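You operate a simulated robot arm through the tools that you are given. There is no shell and no other tool. Be economical: measure what you need, move in short steps, check, and stop when the job is done.

You run a simulated robot arm. Do the job below in one go: nothing can be reset, and whatever is moved stays where it is left.

JOB
Connect both hose ends, black to the orange-neck bottle, switch the grey analyser on and push RINSE.
Fine: the blue hose end goes into the white-neck bottle; push once; leave the analyser on and the lower drawer open; the rest stays.

It is judged by the outcome, as a careful person would: the job done as asked, and still so three seconds after it is handed in. It fails if anything else is knocked over, pushed out of place, dropped, spilled or broken.

ROBOT AND FRAMES
A 6-joint arm with a two-finger parallel gripper, fixed in place. Base frame: the origin is at the foot of the arm, x ahead of it, y to its left, z up. Readings come in m, degrees, newtons and seconds.
With the tool pointing down near the work surface it reaches from about 0.12 to 0.68 m from the base axis. Its first joint turns from -166.0 to 166.0 degrees. Payload 3.91 kg.
Tool frame: the origin (TCP) lies between the finger pads and is the grasp point; the fingertips stand 0.03 m ahead of it; z points along the fingers, y is the line along which they close. The gripper opens to 0.11 m. The fingers are 0.02 m wide and 0.01 m thick; the gripper's body (0.048 by 0.112 m) begins 0.055 m behind the TCP.
Orientation is that of the tool frame in the base frame, as [roll, pitch, yaw] about the fixed x, y, z axes, in that order (R = Rz(yaw) Ry(pitch) Rx(roll)). With the fingers straight down and closing along the base's y, the tool's x points along the base's -x, its y along +y and its z along -z.

CONTROLS
- The arm moves only by the tool drive_tool. Its argument "increments" is a list of rows, each an object (a shift or turn left out is 0, a gripper value left out holds the last) with "dp": the shift along the tool's x, y, z in units of 25 mm (1.0 is 25 mm), a list of three; "angular": the turn, a rotation vector about the tool's x, y, z in units of 6 degrees (1.0 is 6 degrees), a list of three; "fingers": the gripper command, from -1 (fully open) to 1 (shut), values between in proportion. In form: [{"dp": [dx, dy, dz], "angular": [ax, ay, az], "fingers": fingers}, ...]. A call has 1 to 20 rows; each row shifts and turns the commanded pose from where the row before left it, along the tool's axes as they then stand. A call with a number of a shift or a turn outside -1 to 1 is refused whole. Each row takes 0.2 s and may step no farther than 0.05 m and 8.6 degrees from the row before; otherwise, or with a gripper value out of range, the whole call is refused. A pose out of reach is approached as far as the arm can. The call stops where the force on the tool passes 60 N (or 10 N more than at its start, if that is more) or the arm is blocked; 0.2 s more then pass. The fingers move at their own pace (about 0.045 m/s each) and stop on an object; they squeeze with about 23 N. The grip force told is the motor's: it shows also when the fingers shut on nothing. Time passes only in rows, and 0.2 s behind the last, so rows that do not move let the fingers close. It gives the time, the measured TCP pose, the force on the tool (base axes), the opening and the grip force at its end, in the units of the frame above (readings bear some noise), with the torque about the TCP (base axes, N m) and any sound that the robot's microphone picked up.
- Cameras (640 x 400 px; columns grow to the right, rows downward): "scene" is fixed at [0.4033, -0.5, 1.354]; the picture's right is [0.98, 0.20, 0.00], its down [0.09, -0.44, -0.89] and it looks along [-0.18, 0.88, -0.45] (base axes); focal length 334 px, centre (320, 200). "wrist" rides on the gripper at [0.071, 0.022, -0.107] in the tool frame; the picture's right is [-0.29, 0.96, 0.00], its down [-0.76, -0.23, -0.61] and it looks along [-0.58, -0.18, 0.79] (tool axes); focal length 243 px, centre (320, 200). There is no depth. A picture from a camera that has moved, and an enlarged one, comes with that camera's place and axes in the base frame and with its lens.
- capture(camera): a new picture of that camera. It takes no simulated time.
- raise_lower(by): slides the trunk up (or, below 0, down) by that many m; the arm rides with it, the base frame stays. It gives what a move gives, with no picture.
- inspect(camera, box): a new picture of the part [left, top, right, bottom] of that camera's present view, enlarged. It takes no simulated time.
- job_done(): hands the job in; it is judged then, once.

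Work in short steps. Places have to be worked out from the pictures, the camera data and where the tool is seen: move nearer, look again, correct. Check each grasp and each placing, and mend what went wrong. You have 120 turns and 68 pictures in all, those below and enlarged ones among them. Open the gripper and draw the arm clear of the work before you hand the job in, unless the task says otherwise; then end with one line.

The tools are called after ">>>" as a command line: name --argument value ..., lists and objects as JSON in quotes. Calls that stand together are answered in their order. drive_tool: Moves the arm, as the interface text tells. Its arguments: {"type":"object","properties":{"increments":{"type":"array","items":{"type":"object","properties":{"dp":{"type":"array","items":{"type":"number"}},"angular":{"type":"array","items":{"type":"number"}},"fingers":{"type":"number"}}}}},"required":["increments"]} The other tools are called the same way: raise_lower (by) slides the trunk up or down; capture (camera) takes a picture; inspect (camera, box) takes an enlarged picture of a part of a camera's view; job_done () hands the job in.

At the start:

```text
t: 0.0
eef_pos: [0.0606, 0.375, 1.225]
tool_rot: [-180.0, -0.1, -179.9]
ft_force: [-0.5, -0.1, -0.4]
ft_torque: [-0.03, 0.01, -0.01]
width: 0.1098
grip_force: 0.0
trunk travel left (down, up): [-0.475, 0.115]
```

scene: 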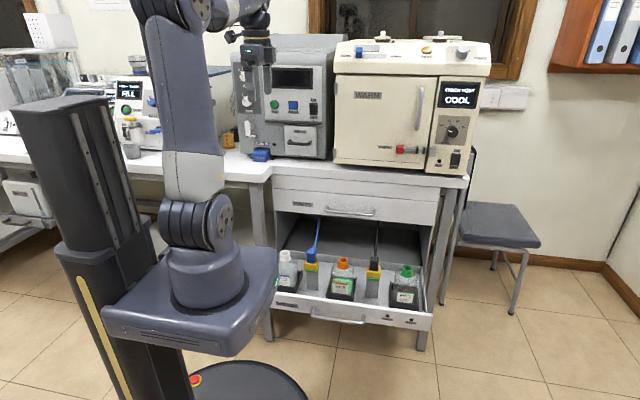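
wrist: 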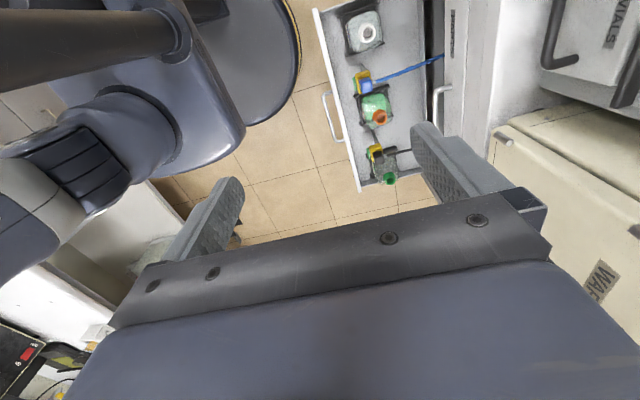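

I start by enlarging the drawer and the analyser in the scene view.

>>> inspect --camera "scene" --box '[260, 200, 450, 340]'

>>> inspect --camera "scene" --box '[220, 30, 500, 180]'

>>> inspect --camera "scene" --box '[0, 40, 240, 180]'

```text
2.86 times, centred on (355, 270) of scene
camera zoom: at [0.4033, -0.5, 1.354], right [0.98, 0.2, 0.0], down [0.09, -0.44, -0.89], along [-0.18, 0.88, -0.45], focal length 955 px, centre (220, 0)
```

zoom: 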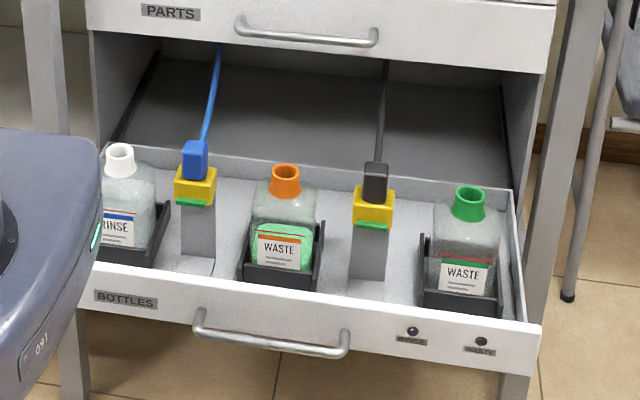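

```text
2.29 times, centred on (360, 105) of scene
camera zoom: at [0.4033, -0.5, 1.354], right [0.98, 0.2, 0.0], down [0.09, -0.44, -0.89], along [-0.18, 0.88, -0.45], focal length 764 px, centre (229, 417)
```

zoom: 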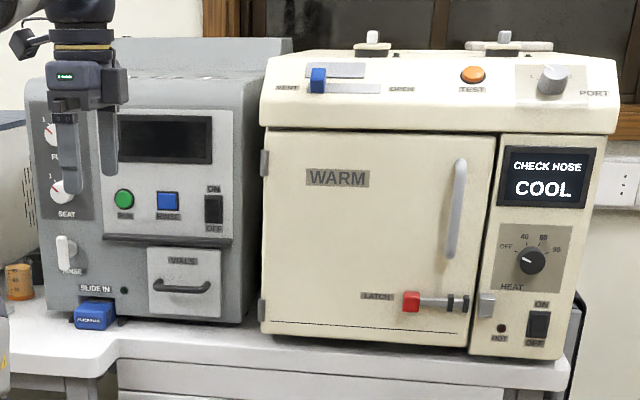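

```text
2.67 times, centred on (120, 110) of scene
camera zoom: at [0.4033, -0.5, 1.354], right [0.98, 0.2, 0.0], down [0.09, -0.44, -0.89], along [-0.18, 0.88, -0.45], focal length 892 px, centre (853, 440)
```

zoom: 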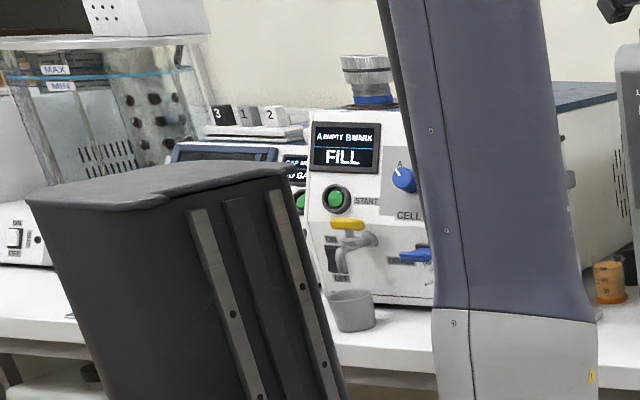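

The orange cap triangulates to about (0.284, 0.50, 0.60). The bottles run along x at y≈0.5: white at x≈0.06, orange 0.284, green 0.517, with the hose holders near 0.165 and 0.40. I'll lower the trunk for a closer look.

>>> raise_lower --by -0.25

>>> capture --camera "wrist"

>>> capture --camera "scene"

```text
t: 2.6
eef_pos: [0.0623, 0.3748, 0.9744]
tool_rot: [-180.0, 0.0, 180.0]
ft_force: [-0.1, 0.4, 0.0]
ft_torque: [0.02, 0.02, -0.02]
width: 0.1102
grip_force: 0.0
trunk travel left (down, up): [-0.225, 0.365]
```

```text
62 pictures are left
camera wrist: at [-0.009, 0.395, 1.0823], right [0.29, 0.96, 0.0], down [0.76, -0.23, 0.61], along [0.58, -0.18, -0.79], focal length 243 px, centre (320, 200)
```

wrist: 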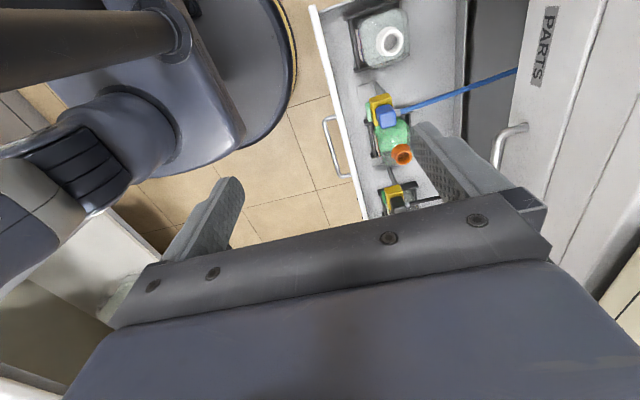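

```text
61 pictures are left
```

scene: 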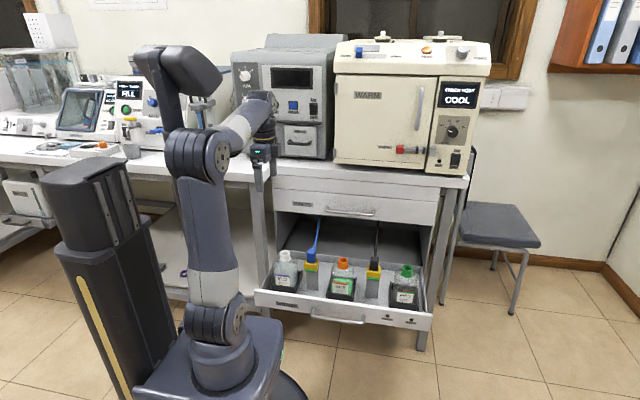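

White is confirmed at (0.062, 0.50, 0.60), and the blue hose end is near (0.172, 0.47, 0.63). I move closer, above the white and blue area.

>>> drive_tool --increments '[{"dp": [-0.18, 0.375, 0.97]}, {"dp": [-0.18, 0.375, 0.97]}, {"dp": [-0.18, 0.375, 0.97]}, {"dp": [-0.18, 0.375, 0.97]}, {"dp": [-0.18, 0.375, 0.97]}, {"dp": [-0.18, 0.375, 0.97]}, {"dp": [-0.18, 0.375, 0.97]}, {"dp": [-0.18, 0.375, 0.97]}]'

>>> capture --camera "wrist"

>>> capture --camera "scene"

```text
t: 4.4
eef_pos: [0.0969, 0.4487, 0.7826]
tool_rot: [-180.0, 0.1, 179.9]
ft_force: [1.1, 0.5, -0.2]
ft_torque: [-0.02, 0.04, -0.02]
width: 0.1098
grip_force: 0.1
trunk travel left (down, up): [-0.225, 0.365]
```

```text
60 pictures are left
camera wrist: at [0.0273, 0.4697, 0.889], right [0.29, 0.96, 0.0], down [0.76, -0.23, 0.61], along [0.58, -0.18, -0.79], focal length 243 px, centre (320, 200)
```

wrist: 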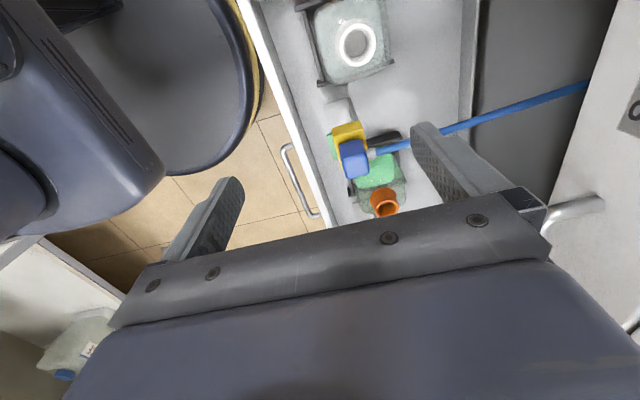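

```text
59 pictures are left
```

scene: 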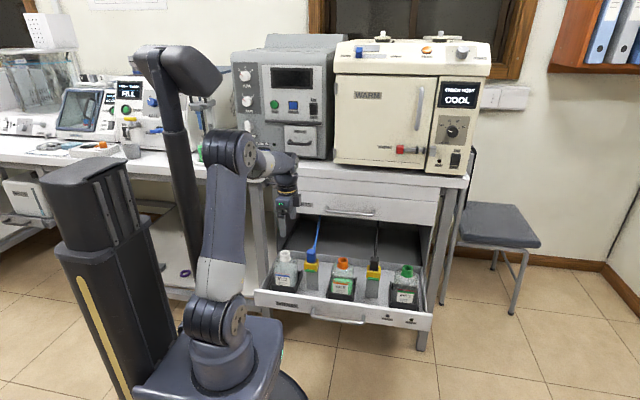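

The blue hose end sits in a yellow clip on a post, with the hose leaving toward +y. I zoom in on it.

>>> inspect --camera "wrist" --box '[290, 80, 450, 230]'

>>> inspect --camera "scene" --box '[270, 230, 390, 305]'

```text
2.67 times, centred on (370, 155) of wrist
camera zoom: at [0.0273, 0.4697, 0.889], right [0.29, 0.96, 0.0], down [0.76, -0.23, 0.61], along [0.58, -0.18, -0.79], focal length 647 px, centre (187, 320)
```

zoom: 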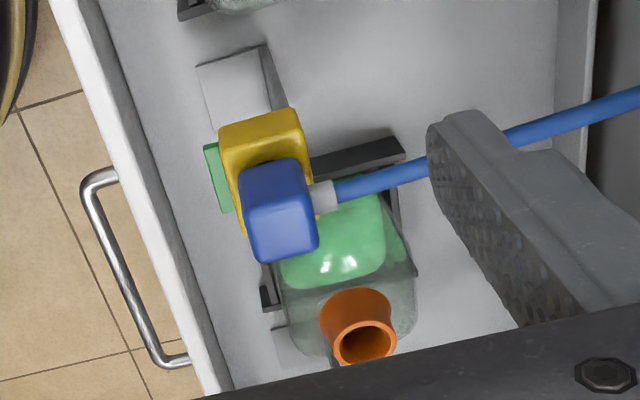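

```text
5.33 times, centred on (330, 268) of scene
camera zoom: at [0.4033, -0.5, 1.354], right [0.98, 0.2, 0.0], down [0.09, -0.44, -0.89], along [-0.18, 0.88, -0.45], focal length 1783 px, centre (267, -160)
```

zoom: 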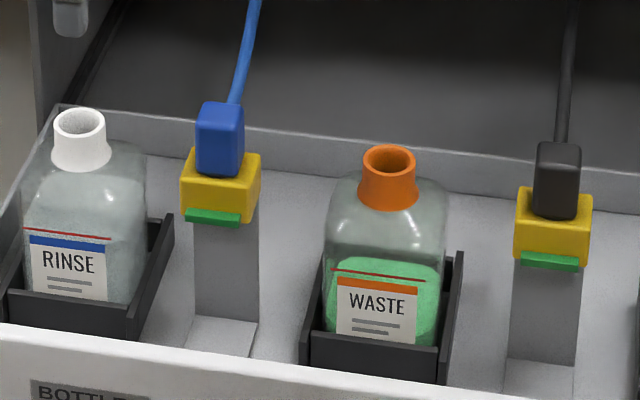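

The blue block is about 32 mm wide, centred near (0.174, 0.467), with its top at z≈0.645 and the yellow clip's top at about 0.605. I turn the tool 90° so the fingers close along x, and partly close them.

>>> drive_tool --increments '[{"angular": [0, 0, -1], "fingers": -0.2}, {"angular": [0, 0, -1]}, {"angular": [0, 0, -1]}, {"angular": [0, 0, -1]}, {"angular": [0, 0, -1]}, {"angular": [0, 0, -1]}, {"angular": [0, 0, -1]}, {"angular": [0, 0, -1]}, {"angular": [0, 0, -1]}, {"angular": [0, 0, -1]}, {"angular": [0, 0, -1]}, {"angular": [0, 0, -1]}, {"angular": [0, 0, -1]}, {"angular": [0, 0, -1]}, {"angular": [0, 0, -1]}]'

>>> capture --camera "wrist"

```text
t: 7.6
eef_pos: [0.0985, 0.4507, 0.7831]
tool_rot: [-180.0, 0.0, -89.9]
ft_force: [0.0, 1.3, -0.6]
ft_torque: [-0.04, 0.0, 0.01]
width: 0.0662
grip_force: 0.2
trunk travel left (down, up): [-0.225, 0.365]
```

```text
56 pictures are left
camera wrist: at [0.0767, 0.3771, 0.8887], right [-0.96, 0.29, 0.0], down [0.23, 0.76, 0.61], along [0.18, 0.58, -0.79], focal length 243 px, centre (320, 200)
```

wrist: 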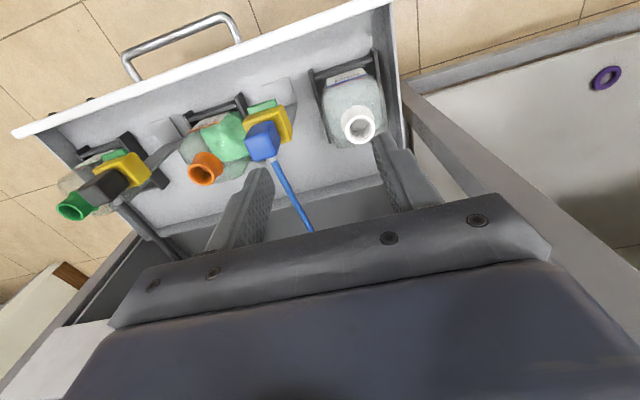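

Good view of both hose ends now; I zoom in to refine their positions.

>>> inspect --camera "wrist" --box '[50, 80, 310, 230]'

```text
2.46 times, centred on (180, 155) of wrist
camera zoom: at [0.0767, 0.3771, 0.8887], right [-0.96, 0.29, 0.0], down [0.23, 0.76, 0.61], along [0.18, 0.58, -0.79], focal length 597 px, centre (665, 311)
```

zoom: 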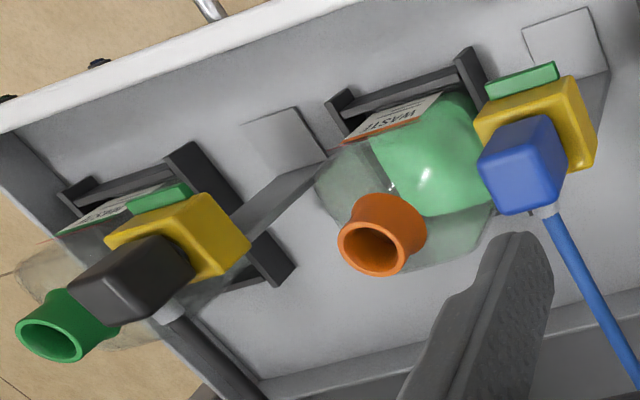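

Blue top refined to (0.173, 0.469, 0.645). I move over it at z≈0.70.

>>> drive_tool --increments '[{"dp": [-0.18, -0.745, 0.6]}, {"dp": [-0.18, -0.745, 0.6]}, {"dp": [-0.18, -0.745, 0.6]}, {"dp": [-0.18, -0.745, 0.6]}, {}]'

>>> inspect --camera "wrist" --box '[180, 40, 460, 240]'

>>> inspect --camera "scene" --box '[260, 180, 420, 300]'

```text
t: 8.8
eef_pos: [0.1728, 0.4693, 0.7212]
tool_rot: [180.0, 0.0, -90.1]
ft_force: [-0.5, 0.0, -0.1]
ft_torque: [0.01, 0.04, 0.01]
width: 0.0661
grip_force: 0.1
trunk travel left (down, up): [-0.225, 0.365]
```

```text
2.00 times, centred on (320, 140) of wrist
camera zoom: at [0.151, 0.3963, 0.8289], right [-0.96, 0.29, 0.0], down [0.23, 0.76, 0.61], along [0.18, 0.58, -0.79], focal length 485 px, centre (320, 320)
```

zoom: 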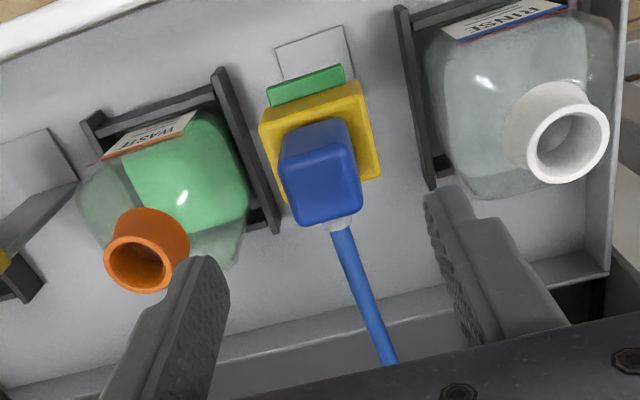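

```text
3.33 times, centred on (340, 240) of scene
camera zoom: at [0.4033, -0.5, 1.354], right [0.98, 0.2, 0.0], down [0.09, -0.44, -0.89], along [-0.18, 0.88, -0.45], focal length 1115 px, centre (253, 67)
```

zoom: 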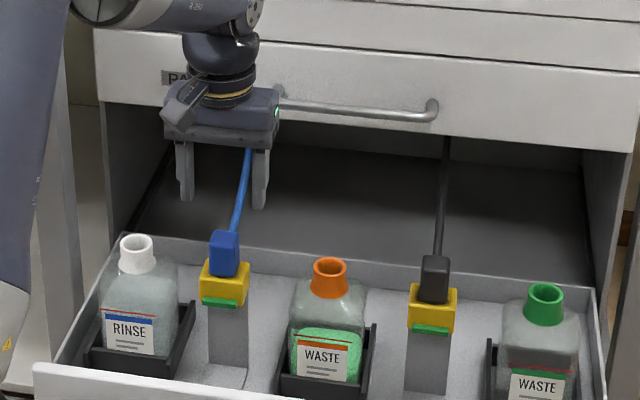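

The blue block is centred at (0.1725, 0.471). I descend to TCP z≈0.643 and close.

>>> drive_tool --increments '[{"dp": [0, 0, 0.78]}, {"dp": [0, 0, 0.78]}, {"dp": [0, 0, 0.78]}, {"dp": [0, 0, 0.78]}, {"fingers": 1}, {}, {}, {}]'

>>> inspect --camera "wrist" --box '[180, 40, 460, 240]'

>>> inspect --camera "scene" --box '[260, 200, 380, 290]'

```text
t: 10.6
eef_pos: [0.1705, 0.4669, 0.6428]
tool_rot: [-179.9, 0.0, -90.0]
ft_force: [-0.5, 0.4, 0.4]
ft_torque: [-0.02, -0.01, -0.01]
width: 0.0293
grip_force: 22.9
trunk travel left (down, up): [-0.225, 0.365]
```

```text
2.00 times, centred on (320, 140) of wrist
camera zoom: at [0.1498, 0.3947, 0.7501], right [-0.96, 0.29, 0.0], down [0.23, 0.76, 0.61], along [0.18, 0.58, -0.79], focal length 485 px, centre (320, 320)
```

zoom: 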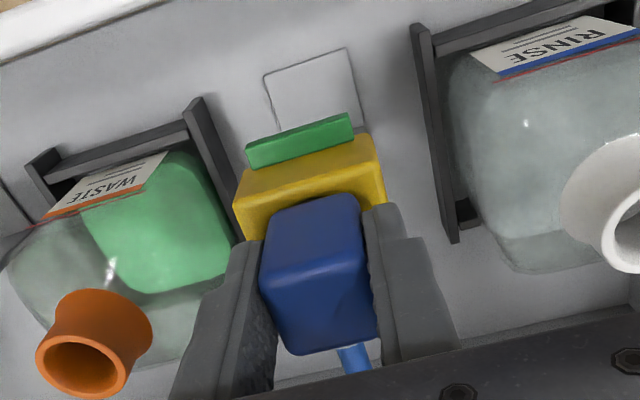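

```text
4.44 times, centred on (320, 245) of scene
camera zoom: at [0.4033, -0.5, 1.354], right [0.98, 0.2, 0.0], down [0.09, -0.44, -0.89], along [-0.18, 0.88, -0.45], focal length 1486 px, centre (320, 0)
```

zoom: 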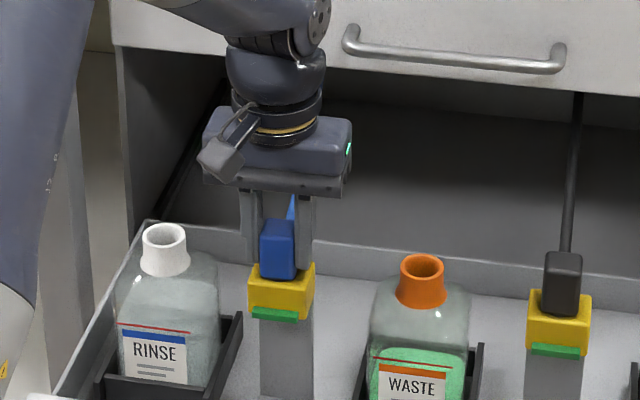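

The block is gripped (29 mm, 23 N). I pull up gently and watch the force, in case the clip is latched.

>>> drive_tool --increments '[{"dp": [0, 0, -0.2]}, {"dp": [0, 0, -0.2]}, {"dp": [0, 0, -0.2]}, {}]'

>>> inspect --camera "scene" --box '[260, 200, 380, 290]'

```text
t: 11.6
eef_pos: [0.1719, 0.4674, 0.6585]
tool_rot: [179.9, 0.0, -90.0]
ft_force: [-0.4, -0.1, -0.1]
ft_torque: [0.04, 0.03, 0.0]
width: 0.0292
grip_force: 23.0
trunk travel left (down, up): [-0.225, 0.365]
```

```text
4.44 times, centred on (320, 245) of scene
camera zoom: at [0.4033, -0.5, 1.354], right [0.98, 0.2, 0.0], down [0.09, -0.44, -0.89], along [-0.18, 0.88, -0.45], focal length 1486 px, centre (320, 0)
```

zoom: 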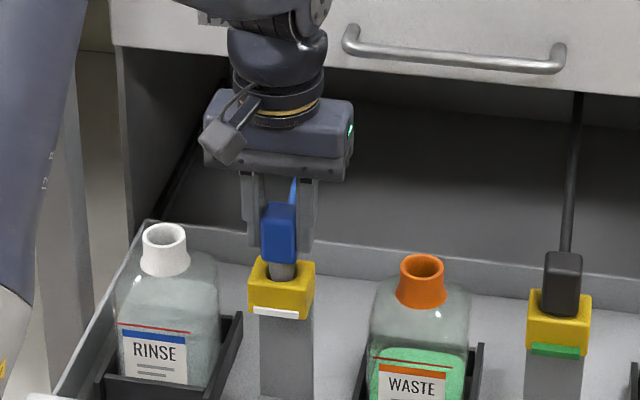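

It came free without force, the tab changed colour, and a grey plug shows below the block. I lift higher to see its length.

>>> drive_tool --increments '[{"dp": [0, 0, -0.7]}, {"dp": [0, 0, -0.7]}, {"dp": [0, 0, -0.7]}, {"dp": [0, 0, -0.7]}, {}]'

>>> inspect --camera "scene" --box '[260, 190, 380, 280]'

>>> inspect --camera "wrist" --box '[180, 40, 460, 240]'

```text
t: 12.8
eef_pos: [0.1708, 0.4667, 0.7289]
tool_rot: [180.0, 0.1, -90.1]
ft_force: [-0.1, 0.3, -0.7]
ft_torque: [0.0, 0.02, 0.01]
width: 0.029
grip_force: 23.1
trunk travel left (down, up): [-0.225, 0.365]
```

```text
4.44 times, centred on (320, 235) of scene
camera zoom: at [0.4033, -0.5, 1.354], right [0.98, 0.2, 0.0], down [0.09, -0.44, -0.89], along [-0.18, 0.88, -0.45], focal length 1486 px, centre (320, 44)
```

zoom: 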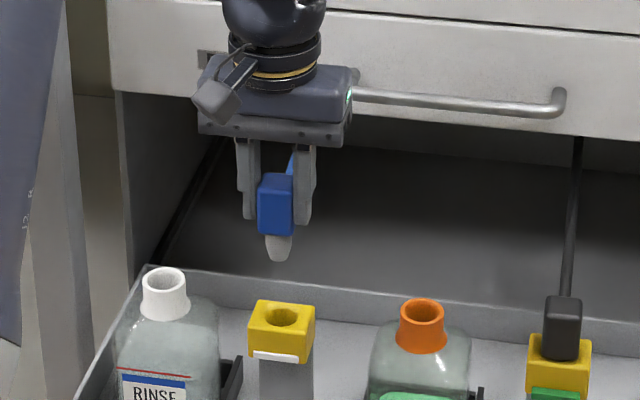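

```text
2.00 times, centred on (320, 140) of wrist
camera zoom: at [0.1493, 0.3951, 0.836], right [-0.96, 0.29, 0.0], down [0.23, 0.76, 0.61], along [0.18, 0.58, -0.79], focal length 485 px, centre (320, 320)
```

zoom: 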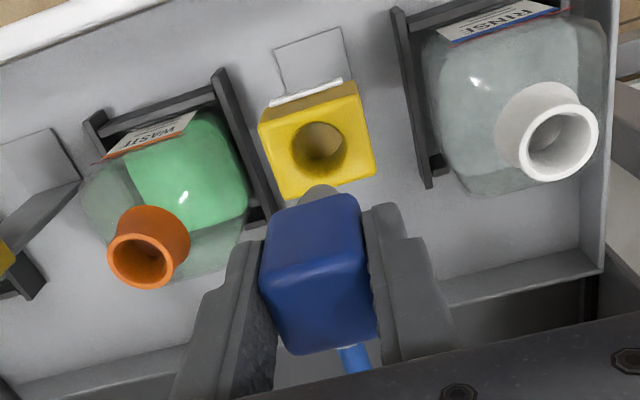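

The plug is about 25 mm long and lines up with the TCP. The white neck is at about (0.0625, 0.4975), top z≈0.605. I carry the blue end over it.

>>> drive_tool --increments '[{"dp": [-0.203, 0.723, 0]}, {"dp": [-0.203, 0.723, 0]}, {"dp": [-0.203, 0.723, 0]}, {"dp": [-0.203, 0.723, 0]}, {"dp": [-0.203, 0.723, 0]}, {"dp": [-0.203, 0.723, 0]}, {}]'

>>> inspect --camera "scene" --box '[250, 190, 370, 280]'

>>> inspect --camera "wrist" --box '[180, 40, 460, 240]'

```text
t: 14.4
eef_pos: [0.0631, 0.4987, 0.7286]
tool_rot: [-179.9, 0.1, -90.0]
ft_force: [0.2, 0.4, -0.9]
ft_torque: [0.0, 0.0, 0.01]
width: 0.0293
grip_force: 23.2
trunk travel left (down, up): [-0.225, 0.365]
```

```text
4.44 times, centred on (310, 235) of scene
camera zoom: at [0.4033, -0.5, 1.354], right [0.98, 0.2, 0.0], down [0.09, -0.44, -0.89], along [-0.18, 0.88, -0.45], focal length 1486 px, centre (364, 44)
```

zoom: 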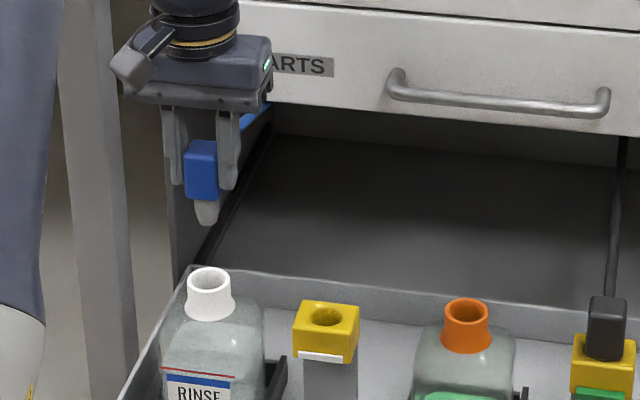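

```text
2.00 times, centred on (320, 140) of wrist
camera zoom: at [0.0428, 0.4267, 0.8357], right [-0.96, 0.29, 0.0], down [0.23, 0.76, 0.61], along [0.18, 0.58, -0.79], focal length 485 px, centre (320, 320)
```

zoom: 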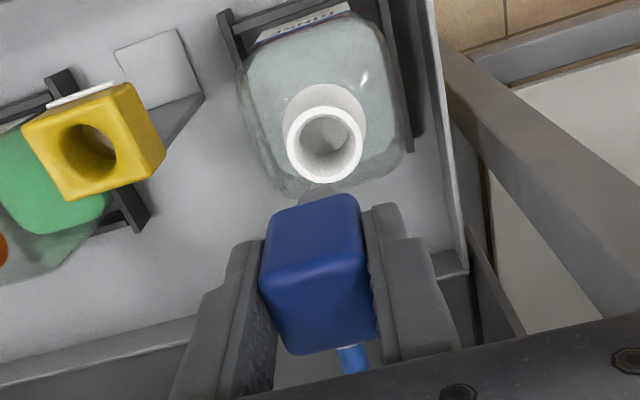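

Alignment looks right: the ring centre is within 1–2 mm. I lower with small steps near the neck.

>>> drive_tool --increments '[{"dp": [0.05, 0, 0.7]}, {"dp": [0, 0, 0.7]}, {"dp": [0, 0, 0.4]}, {"dp": [0, 0, 0.4]}, {}]'

>>> inspect --camera "scene" --box '[250, 210, 330, 270]'

>>> inspect --camera "wrist" --box '[240, 80, 400, 240]'

```text
t: 15.6
eef_pos: [0.0641, 0.4964, 0.6732]
tool_rot: [180.0, 0.0, -90.0]
ft_force: [0.4, 0.4, -0.7]
ft_torque: [0.0, -0.05, 0.03]
width: 0.0292
grip_force: 23.0
trunk travel left (down, up): [-0.225, 0.365]
```

```text
6.67 times, centred on (290, 240) of scene
camera zoom: at [0.4033, -0.5, 1.354], right [0.98, 0.2, 0.0], down [0.09, -0.44, -0.89], along [-0.18, 0.88, -0.45], focal length 2229 px, centre (520, -67)
```

zoom: 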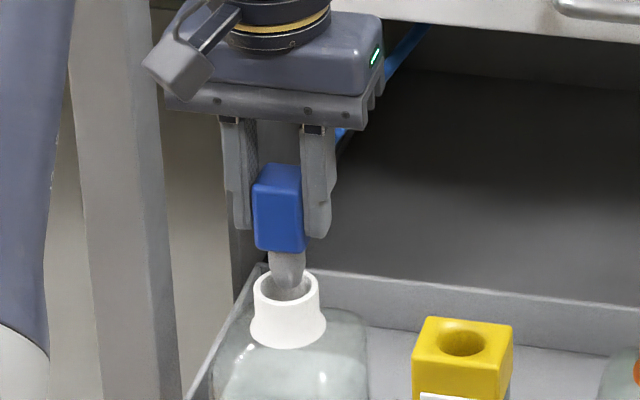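

```text
2.50 times, centred on (320, 160) of wrist
camera zoom: at [0.0423, 0.4251, 0.7801], right [-0.96, 0.29, 0.0], down [0.23, 0.76, 0.61], along [0.18, 0.58, -0.79], focal length 606 px, centre (320, 300)
```

zoom: 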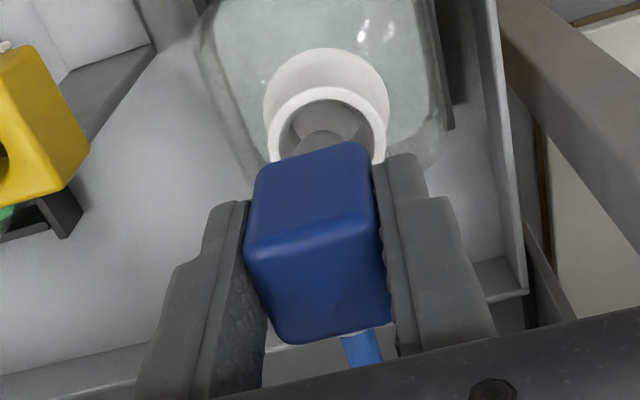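

The tip is entering the neck, about 1 mm too far in +x. I trim that and continue down slowly.

>>> drive_tool --increments '[{"dp": [0, 0.05, 0.2]}, {"dp": [0, 0, 0.2]}, {"dp": [0, 0, 0.2]}, {"dp": [0, 0, 0.2]}, {"dp": [0, 0, 0.2]}, {"dp": [0, 0, 0.1]}, {}]'

>>> inspect --camera "scene" --box '[250, 210, 330, 270]'

```text
t: 17.2
eef_pos: [0.0628, 0.4978, 0.6456]
tool_rot: [180.0, -0.1, -90.0]
ft_force: [0.2, 0.7, -0.8]
ft_torque: [0.02, 0.03, 0.0]
width: 0.0291
grip_force: 22.7
trunk travel left (down, up): [-0.225, 0.365]
```

```text
6.67 times, centred on (290, 240) of scene
camera zoom: at [0.4033, -0.5, 1.354], right [0.98, 0.2, 0.0], down [0.09, -0.44, -0.89], along [-0.18, 0.88, -0.45], focal length 2229 px, centre (520, -67)
```

zoom: 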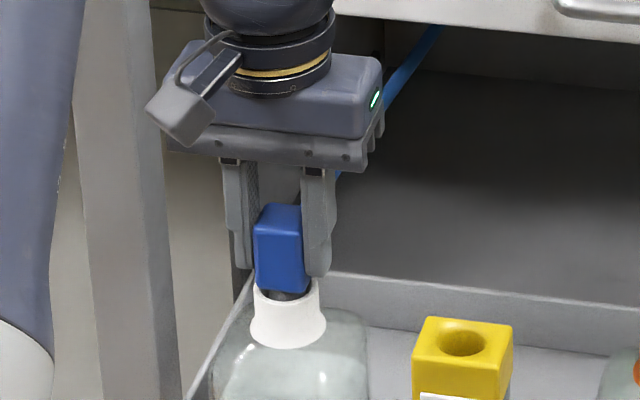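

The plug is in, with a small gap still under the block. I press down in 1.5 mm steps until there is contact.

>>> drive_tool --increments '[{"dp": [0, 0, 0.06]}, {"dp": [0, 0, 0.06]}, {}]'

>>> drive_tool --increments '[{"dp": [0, 0, 0.06]}, {"dp": [0, 0, 0.06]}, {}]'

>>> inspect --camera "scene" --box '[250, 210, 330, 270]'

```text
t: 18.0
eef_pos: [0.0622, 0.4974, 0.6421]
tool_rot: [-179.9, 0.0, -90.1]
ft_force: [-0.4, -0.2, -0.7]
ft_torque: [-0.01, 0.01, 0.0]
width: 0.0294
grip_force: 23.3
trunk travel left (down, up): [-0.225, 0.365]
```

```text
t: 18.8
eef_pos: [0.0623, 0.4967, 0.6416]
tool_rot: [179.9, 0.3, -90.0]
ft_force: [1.5, -0.6, 17.9]
ft_torque: [-0.19, -0.07, -0.01]
width: 0.0297
grip_force: 23.1
trunk travel left (down, up): [-0.225, 0.365]
```

```text
6.67 times, centred on (290, 240) of scene
camera zoom: at [0.4033, -0.5, 1.354], right [0.98, 0.2, 0.0], down [0.09, -0.44, -0.89], along [-0.18, 0.88, -0.45], focal length 2229 px, centre (520, -67)
```

zoom: 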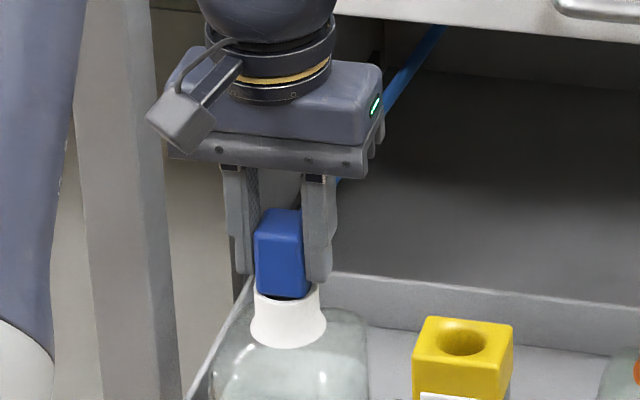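

Seated at 18 N of contact. I ease off, release and rise.

>>> drive_tool --increments '[{"dp": [0, 0, -0.07]}, {"fingers": -0.2}, {}, {}, {"dp": [0, 0, -0.3]}, {"dp": [0, 0, -0.7]}, {"dp": [0, 0, -0.9]}, {"dp": [0, 0, -0.9]}, {}]'

>>> inspect --camera "scene" --box '[250, 190, 450, 320]'

>>> inspect --camera "wrist" --box '[200, 40, 440, 220]'

```text
t: 20.8
eef_pos: [0.0612, 0.4969, 0.7098]
tool_rot: [-180.0, 0.0, -90.0]
ft_force: [-0.1, -0.2, 0.8]
ft_torque: [-0.03, -0.02, 0.01]
width: 0.0663
grip_force: 0.0
trunk travel left (down, up): [-0.225, 0.365]
```

```text
3.08 times, centred on (350, 255) of scene
camera zoom: at [0.4033, -0.5, 1.354], right [0.98, 0.2, 0.0], down [0.09, -0.44, -0.89], along [-0.18, 0.88, -0.45], focal length 1029 px, centre (228, 31)
```

zoom: 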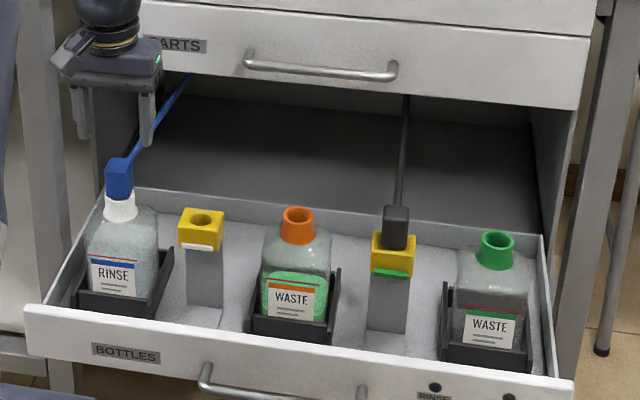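

```text
2.22 times, centred on (320, 130) of wrist
camera zoom: at [0.0405, 0.4252, 0.8176], right [-0.96, 0.29, 0.0], down [0.23, 0.76, 0.61], along [0.18, 0.58, -0.79], focal length 539 px, centre (320, 356)
```

zoom: 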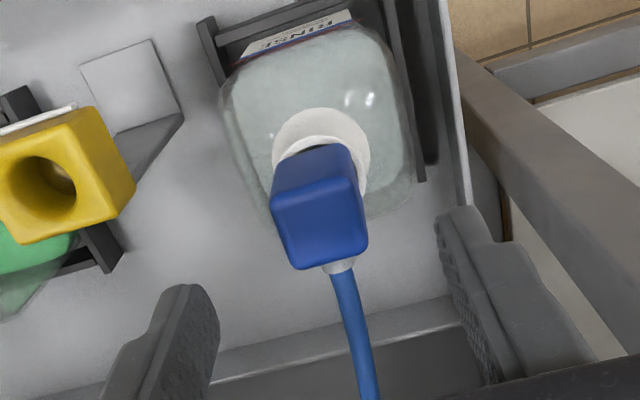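

Blue is in place. I move to above the black hose end, expected near (0.397, 0.468).

>>> drive_tool --increments '[{"dp": [0, 0, -0.6]}, {"dp": [0.083, -0.96, 0]}, {"dp": [0.083, -0.96, 0]}, {"dp": [0.083, -0.96, 0]}, {"dp": [0.083, -0.96, 0]}, {"dp": [0.083, -0.96, 0]}, {"dp": [0.083, -0.96, 0]}, {"dp": [0.083, -0.96, 0]}, {"dp": [0.083, -0.96, 0]}, {"dp": [0.083, -0.96, 0]}, {"dp": [0.083, -0.96, 0]}, {"dp": [0.083, -0.96, 0]}, {"dp": [0.083, -0.96, 0]}, {"dp": [0.083, -0.96, 0]}, {"dp": [0.083, -0.96, 0]}, {}]'

>>> inspect --camera "wrist" --box '[180, 40, 460, 240]'

```text
t: 24.2
eef_pos: [0.3992, 0.4669, 0.7283]
tool_rot: [179.9, 0.0, -90.0]
ft_force: [0.2, 0.4, 0.9]
ft_torque: [-0.01, 0.02, 0.01]
width: 0.0659
grip_force: 0.0
trunk travel left (down, up): [-0.225, 0.365]
```

```text
2.00 times, centred on (320, 140) of wrist
camera zoom: at [0.3775, 0.395, 0.8348], right [-0.96, 0.29, 0.0], down [0.23, 0.76, 0.61], along [0.18, 0.58, -0.79], focal length 485 px, centre (320, 320)
```

zoom: 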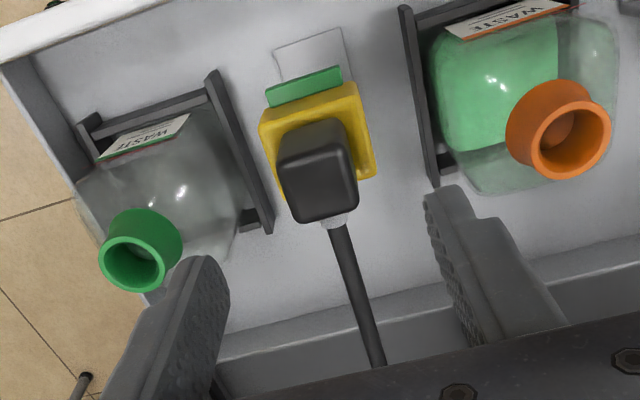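

The black block appears at (0.401, 0.470), the same geometry as the blue one. I descend and grip.

>>> drive_tool --increments '[{"dp": [0, -0.05, 0.85]}, {"dp": [0, 0, 0.85]}, {"dp": [0, 0, 0.85]}, {"dp": [0, 0, 0.83]}, {"fingers": 1}, {}, {}, {}]'

>>> drive_tool --increments '[{"dp": [0, 0, -0.2]}, {"dp": [0, 0, -0.4]}, {"dp": [0, 0, -0.7]}, {"dp": [0, 0, -0.7]}, {"dp": [0, 0, -0.7]}, {"dp": [0, 0, -0.7]}, {}]'

>>> inspect --camera "wrist" --box '[180, 40, 460, 240]'

>>> inspect --camera "scene" --box '[250, 190, 450, 320]'

```text
t: 26.0
eef_pos: [0.3994, 0.4671, 0.6409]
tool_rot: [179.9, 0.0, -90.0]
ft_force: [-0.6, 0.5, -0.1]
ft_torque: [0.0, -0.01, 0.0]
width: 0.0292
grip_force: 22.9
trunk travel left (down, up): [-0.225, 0.365]
```

```text
t: 27.6
eef_pos: [0.4005, 0.4683, 0.728]
tool_rot: [180.0, 0.0, -90.0]
ft_force: [-0.1, -0.6, -0.1]
ft_torque: [-0.01, 0.01, -0.01]
width: 0.0294
grip_force: 23.0
trunk travel left (down, up): [-0.225, 0.365]
```

```text
2.00 times, centred on (320, 140) of wrist
camera zoom: at [0.3788, 0.3953, 0.8351], right [-0.96, 0.29, 0.0], down [0.23, 0.76, 0.61], along [0.18, 0.58, -0.79], focal length 485 px, centre (320, 320)
```

zoom: 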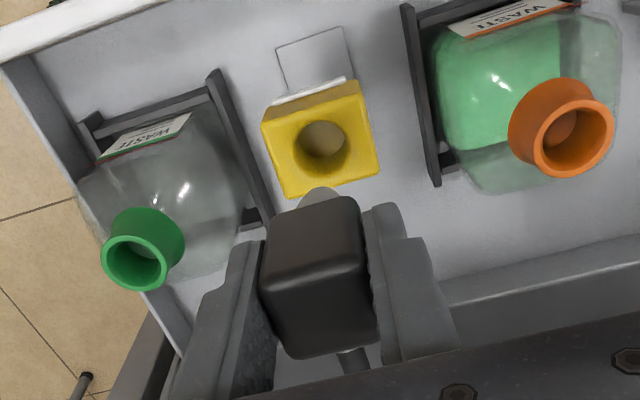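

```text
3.08 times, centred on (350, 255) of scene
camera zoom: at [0.4033, -0.5, 1.354], right [0.98, 0.2, 0.0], down [0.09, -0.44, -0.89], along [-0.18, 0.88, -0.45], focal length 1029 px, centre (228, 31)
```

zoom: 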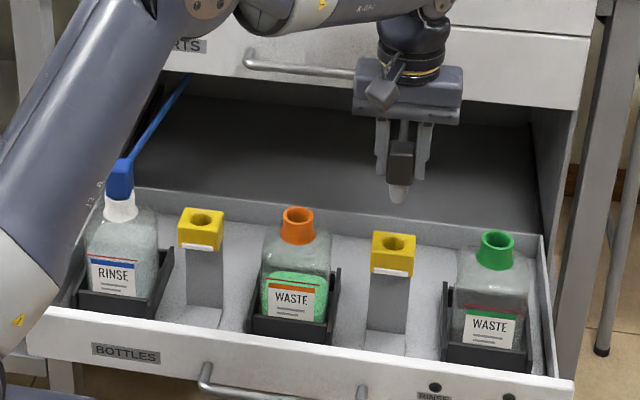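

Black is free too. The orange neck is at about (0.286, 0.497), so I carry it there.

>>> drive_tool --increments '[{"dp": [-0.19, 0.763, 0]}, {"dp": [-0.19, 0.763, 0]}, {"dp": [-0.19, 0.763, 0]}, {"dp": [-0.19, 0.763, 0]}, {"dp": [-0.19, 0.763, 0]}, {"dp": [-0.19, 0.763, 0]}, {}]'

>>> inspect --camera "wrist" --box '[180, 40, 460, 240]'

```text
t: 29.2
eef_pos: [0.2865, 0.4962, 0.7283]
tool_rot: [-180.0, 0.0, -89.9]
ft_force: [0.9, 0.1, -1.4]
ft_torque: [0.02, 0.01, -0.01]
width: 0.0293
grip_force: 22.9
trunk travel left (down, up): [-0.225, 0.365]
```

```text
2.00 times, centred on (320, 140) of wrist
camera zoom: at [0.264, 0.4243, 0.8347], right [-0.96, 0.29, 0.0], down [0.23, 0.76, 0.61], along [0.18, 0.58, -0.79], focal length 485 px, centre (320, 320)
```

zoom: 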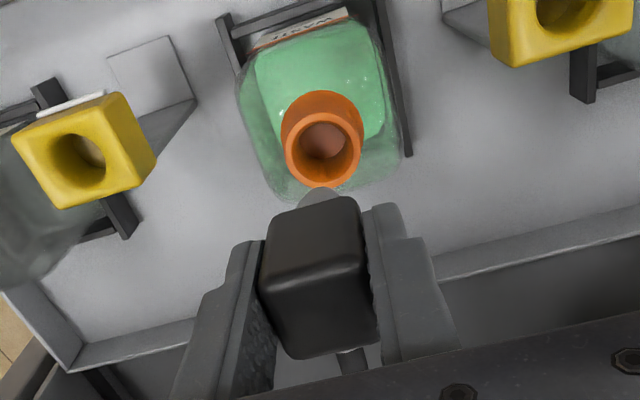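

The ring sits where the hole sat after extraction, so it is aligned. I lower the same way as before.

>>> drive_tool --increments '[{"dp": [-0.03, 0, 0.7]}, {"dp": [0, 0, 0.7]}, {"dp": [0, 0, 0.4]}, {"dp": [0, 0, 0.4]}, {}]'

>>> inspect --camera "wrist" --box '[240, 80, 400, 240]'

>>> inspect --camera "scene" --box '[300, 210, 380, 270]'

```text
t: 30.4
eef_pos: [0.286, 0.4973, 0.6721]
tool_rot: [180.0, -0.1, -90.0]
ft_force: [-0.3, -0.1, -0.1]
ft_torque: [0.0, 0.0, -0.01]
width: 0.0292
grip_force: 23.1
trunk travel left (down, up): [-0.225, 0.365]
```

```text
2.50 times, centred on (320, 160) of wrist
camera zoom: at [0.2637, 0.4247, 0.7796], right [-0.96, 0.29, 0.0], down [0.23, 0.76, 0.61], along [0.18, 0.58, -0.79], focal length 606 px, centre (320, 300)
```

zoom: 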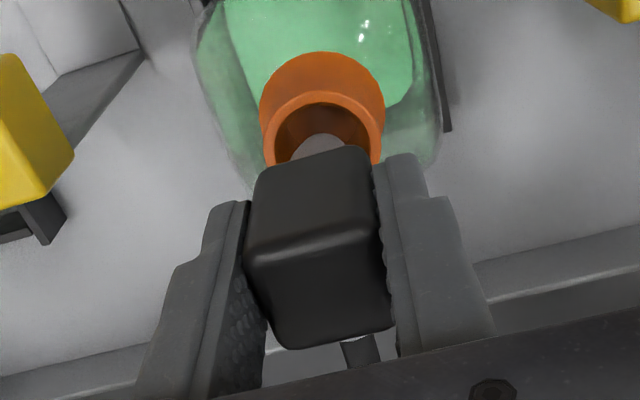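

```text
6.67 times, centred on (340, 240) of scene
camera zoom: at [0.4033, -0.5, 1.354], right [0.98, 0.2, 0.0], down [0.09, -0.44, -0.89], along [-0.18, 0.88, -0.45], focal length 2229 px, centre (187, -67)
```

zoom: 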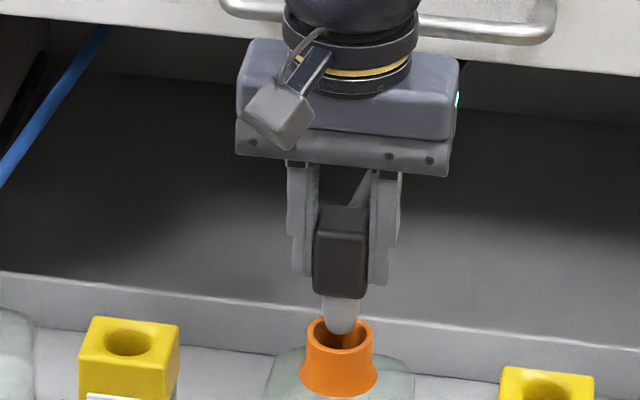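

The tip is inside the ring. I continue to contact.

>>> drive_tool --increments '[{"dp": [0, 0, 0.2]}, {"dp": [0, 0, 0.2]}, {"dp": [0, 0, 0.2]}, {"dp": [0, 0, 0.2]}, {"dp": [0, 0, 0.2]}, {"dp": [0, 0, 0.15]}, {}]'

>>> drive_tool --increments '[{"dp": [0, 0, 0.06]}, {"dp": [0, 0, 0.06]}, {}]'

>>> inspect --camera "scene" --box '[300, 210, 380, 270]'

```text
t: 32.0
eef_pos: [0.2856, 0.4976, 0.6427]
tool_rot: [180.0, 0.0, -90.0]
ft_force: [0.0, -0.7, -0.3]
ft_torque: [-0.02, -0.01, 0.02]
width: 0.0292
grip_force: 23.0
trunk travel left (down, up): [-0.225, 0.365]
```

```text
t: 32.8
eef_pos: [0.2849, 0.4979, 0.6408]
tool_rot: [-180.0, 0.0, -90.0]
ft_force: [0.8, -0.1, 4.0]
ft_torque: [-0.05, 0.0, 0.01]
width: 0.0291
grip_force: 22.7
trunk travel left (down, up): [-0.225, 0.365]
```

```text
6.67 times, centred on (340, 240) of scene
camera zoom: at [0.4033, -0.5, 1.354], right [0.98, 0.2, 0.0], down [0.09, -0.44, -0.89], along [-0.18, 0.88, -0.45], focal length 2229 px, centre (187, -67)
```

zoom: 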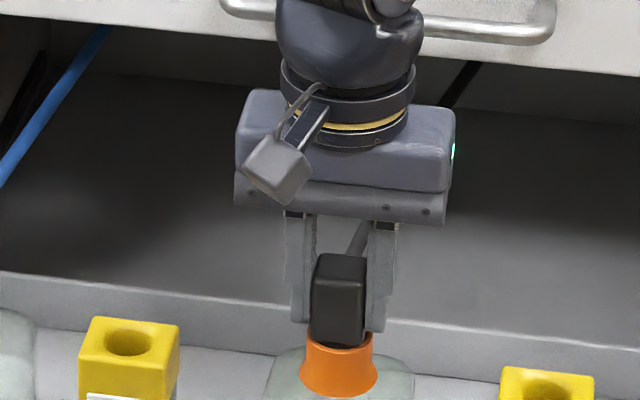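

Contact at 4 N. I press a little more to seat it, then ease off, release and rise well clear.

>>> drive_tool --increments '[{"dp": [0, 0, 0.06]}, {}, {"dp": [0, 0, -0.07]}, {"fingers": -0.2}, {}, {}, {"dp": [0, 0, -0.3]}, {"dp": [0, 0, -0.7]}, {"dp": [0, 0, -0.9]}, {"dp": [0, 0, -0.9]}, {"dp": [0, 0, -0.9]}, {}]'

>>> capture --camera "scene"

>>> inspect --camera "wrist" --box '[200, 40, 440, 220]'

```text
t: 35.4
eef_pos: [0.2852, 0.4961, 0.7346]
tool_rot: [180.0, 0.0, -90.0]
ft_force: [0.2, -0.3, -0.5]
ft_torque: [0.02, 0.0, 0.01]
width: 0.0662
grip_force: 0.0
trunk travel left (down, up): [-0.225, 0.365]
```

```text
32 pictures are left
```

scene: 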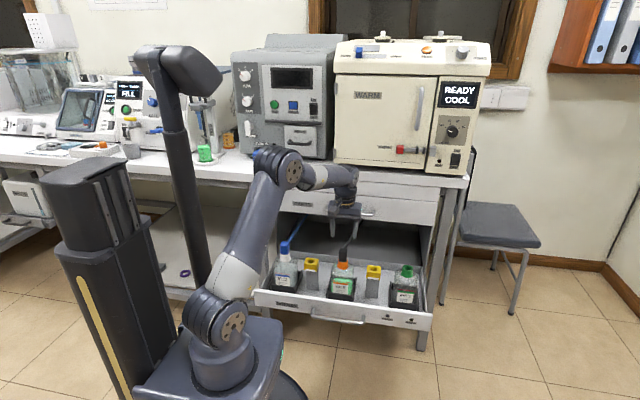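

```text
2.22 times, centred on (320, 130) of wrist
camera zoom: at [0.2636, 0.4248, 0.8411], right [-0.96, 0.29, 0.0], down [0.23, 0.76, 0.61], along [0.18, 0.58, -0.79], focal length 539 px, centre (320, 356)
```

zoom: 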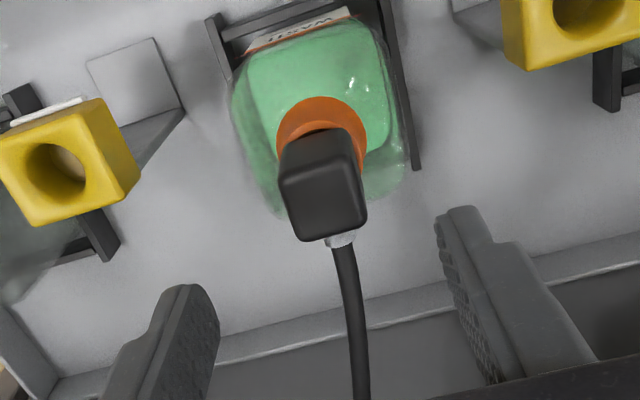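

Both hoses are connected. Now for the analyser: I raise the trunk, then turn the tool to point horizontally at it (+y) for a better view.

>>> raise_lower --by 0.3

>>> drive_tool --increments '[{"dp": [0.4, 0.9, -0.3], "fingers": 1}, {"dp": [0.4, 0.9, -0.3]}, {"dp": [0.4, 0.9, -0.3]}, {"dp": [0.4, 0.9, -0.3]}, {"dp": [0.4, 0.9, -0.3]}, {"dp": [0.4, 0.9, -0.3]}, {}]'

```text
t: 38.4
eef_pos: [0.2841, 0.4963, 1.0327]
tool_rot: [180.0, 0.0, -90.0]
ft_force: [-0.1, 1.0, 0.2]
ft_torque: [-0.03, -0.05, 0.06]
width: 0.0659
grip_force: 0.0
trunk travel left (down, up): [-0.525, 0.065]
```

```text
t: 40.0
eef_pos: [0.1496, 0.4368, 1.0765]
tool_rot: [-179.9, 0.1, -90.0]
ft_force: [-0.5, -0.7, 0.9]
ft_torque: [-0.01, -0.01, -0.01]
width: 0.0001
grip_force: 23.4
trunk travel left (down, up): [-0.525, 0.065]
```

Now I pitch the tool up to horizontal, pointing at +y.

>>> drive_tool --increments '[{"angular": [0, -1, 0]}, {"angular": [0, -1, 0]}, {"angular": [0, -1, 0]}, {"angular": [0, -1, 0]}, {"angular": [0, -1, 0]}, {"angular": [0, -1, 0]}, {"angular": [0, -1, 0]}, {"angular": [0, -1, 0]}]'

>>> capture --camera "scene"

```text
t: 41.8
eef_pos: [0.1509, 0.4361, 1.0777]
tool_rot: [-179.8, 48.0, -90.0]
ft_force: [-0.1, -0.3, -0.2]
ft_torque: [0.01, 0.02, 0.0]
width: 0.0
grip_force: 23.1
trunk travel left (down, up): [-0.525, 0.065]
```

```text
30 pictures are left
```

scene: 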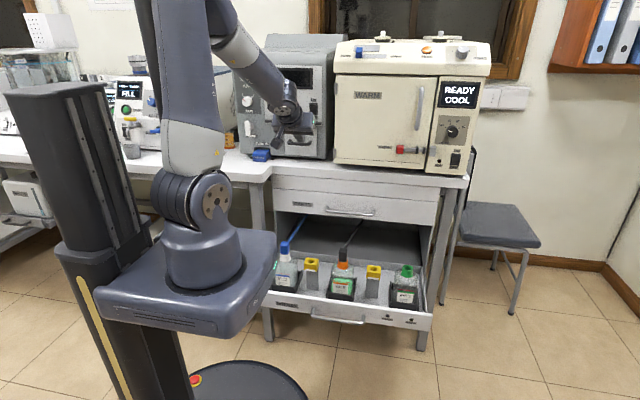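

The tool tilts the right way; I finish the rotation and take a wrist picture.

>>> drive_tool --increments '[{"angular": [0, -1, 0]}, {"angular": [0, -1, 0]}, {"angular": [0, -1, 0]}, {"angular": [0, -1, 0]}, {"angular": [0, -1, 0]}, {"angular": [0, -1, 0]}, {"angular": [0, -1, 0]}, {}]'

>>> capture --camera "wrist"

```text
t: 43.6
eef_pos: [0.151, 0.4371, 1.0785]
tool_rot: [103.8, 89.6, -166.0]
ft_force: [0.5, 0.1, 0.3]
ft_torque: [0.0, 0.01, -0.01]
width: 0.0001
grip_force: 23.3
trunk travel left (down, up): [-0.525, 0.065]
```

```text
29 pictures are left
camera wrist: at [0.1298, 0.3288, 1.0085], right [-0.95, 0.0, 0.3], down [0.24, -0.61, 0.76], along [0.18, 0.8, 0.58], focal length 243 px, centre (320, 200)
```

wrist: 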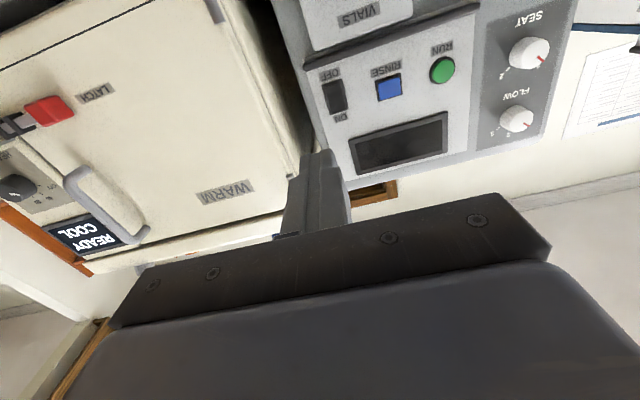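

The analyser front is at y≈0.69, with RINSE near (0.063, 0.69, 1.113) and the rocker near (0.135, 0.69, 1.104). I zoom in for detail.

>>> inspect --camera "wrist" --box '[290, 40, 480, 180]'

```text
2.86 times, centred on (385, 110) of wrist
camera zoom: at [0.1298, 0.3288, 1.0085], right [-0.95, 0.0, 0.3], down [0.24, -0.61, 0.76], along [0.18, 0.8, 0.58], focal length 693 px, centre (134, 457)
```

zoom: 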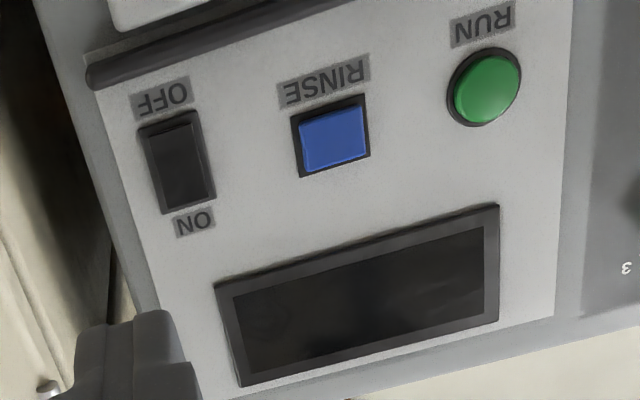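

I aim at the upper (ON) half of the rocker, (0.136, 0.69, 1.116), and approach to put the tip 3 cm in front of it.

>>> drive_tool --increments '[{"dp": [-0.19, 0.075, 0.95]}, {"dp": [-0.19, 0.075, 0.95]}, {"dp": [-0.19, 0.075, 0.95]}, {"dp": [-0.19, 0.075, 0.95]}, {"dp": [-0.19, 0.075, 0.95]}, {"dp": [-0.19, 0.075, 0.95]}, {"dp": [-0.19, 0.075, 0.95]}, {"dp": [-0.19, 0.075, 0.95]}, {}]'

>>> inspect --camera "wrist" --box '[220, 40, 460, 240]'

>>> inspect --camera "scene" --box '[220, 60, 360, 160]'

```text
t: 45.6
eef_pos: [0.1403, 0.6277, 1.1172]
tool_rot: [176.1, 89.8, -93.4]
ft_force: [0.4, 0.6, 0.5]
ft_torque: [0.02, -0.01, -0.01]
width: 0.0001
grip_force: 23.1
out of reach, approached as far as the arm can: row 7
trunk travel left (down, up): [-0.525, 0.065]
```

```text
2.00 times, centred on (340, 140) of wrist
camera zoom: at [0.1207, 0.5192, 1.0476], right [-0.96, -0.01, 0.29], down [0.24, -0.6, 0.76], along [0.17, 0.8, 0.58], focal length 485 px, centre (280, 320)
```

zoom: 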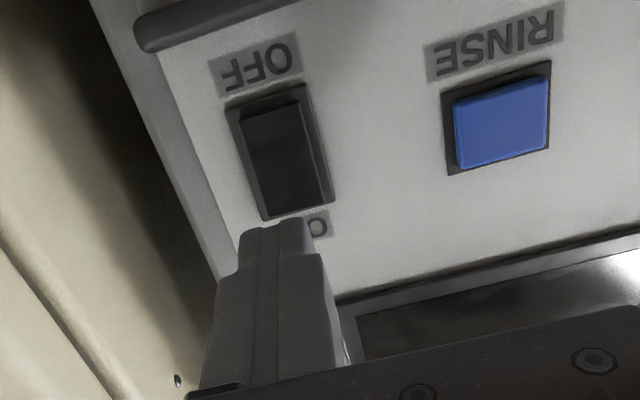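

```text
4.00 times, centred on (290, 110) of scene
camera zoom: at [0.4033, -0.5, 1.354], right [0.98, 0.2, 0.0], down [0.09, -0.44, -0.89], along [-0.18, 0.88, -0.45], focal length 1338 px, centre (440, 560)
```

zoom: 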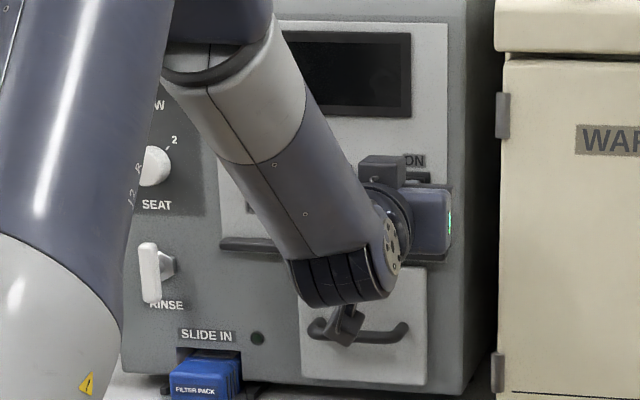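

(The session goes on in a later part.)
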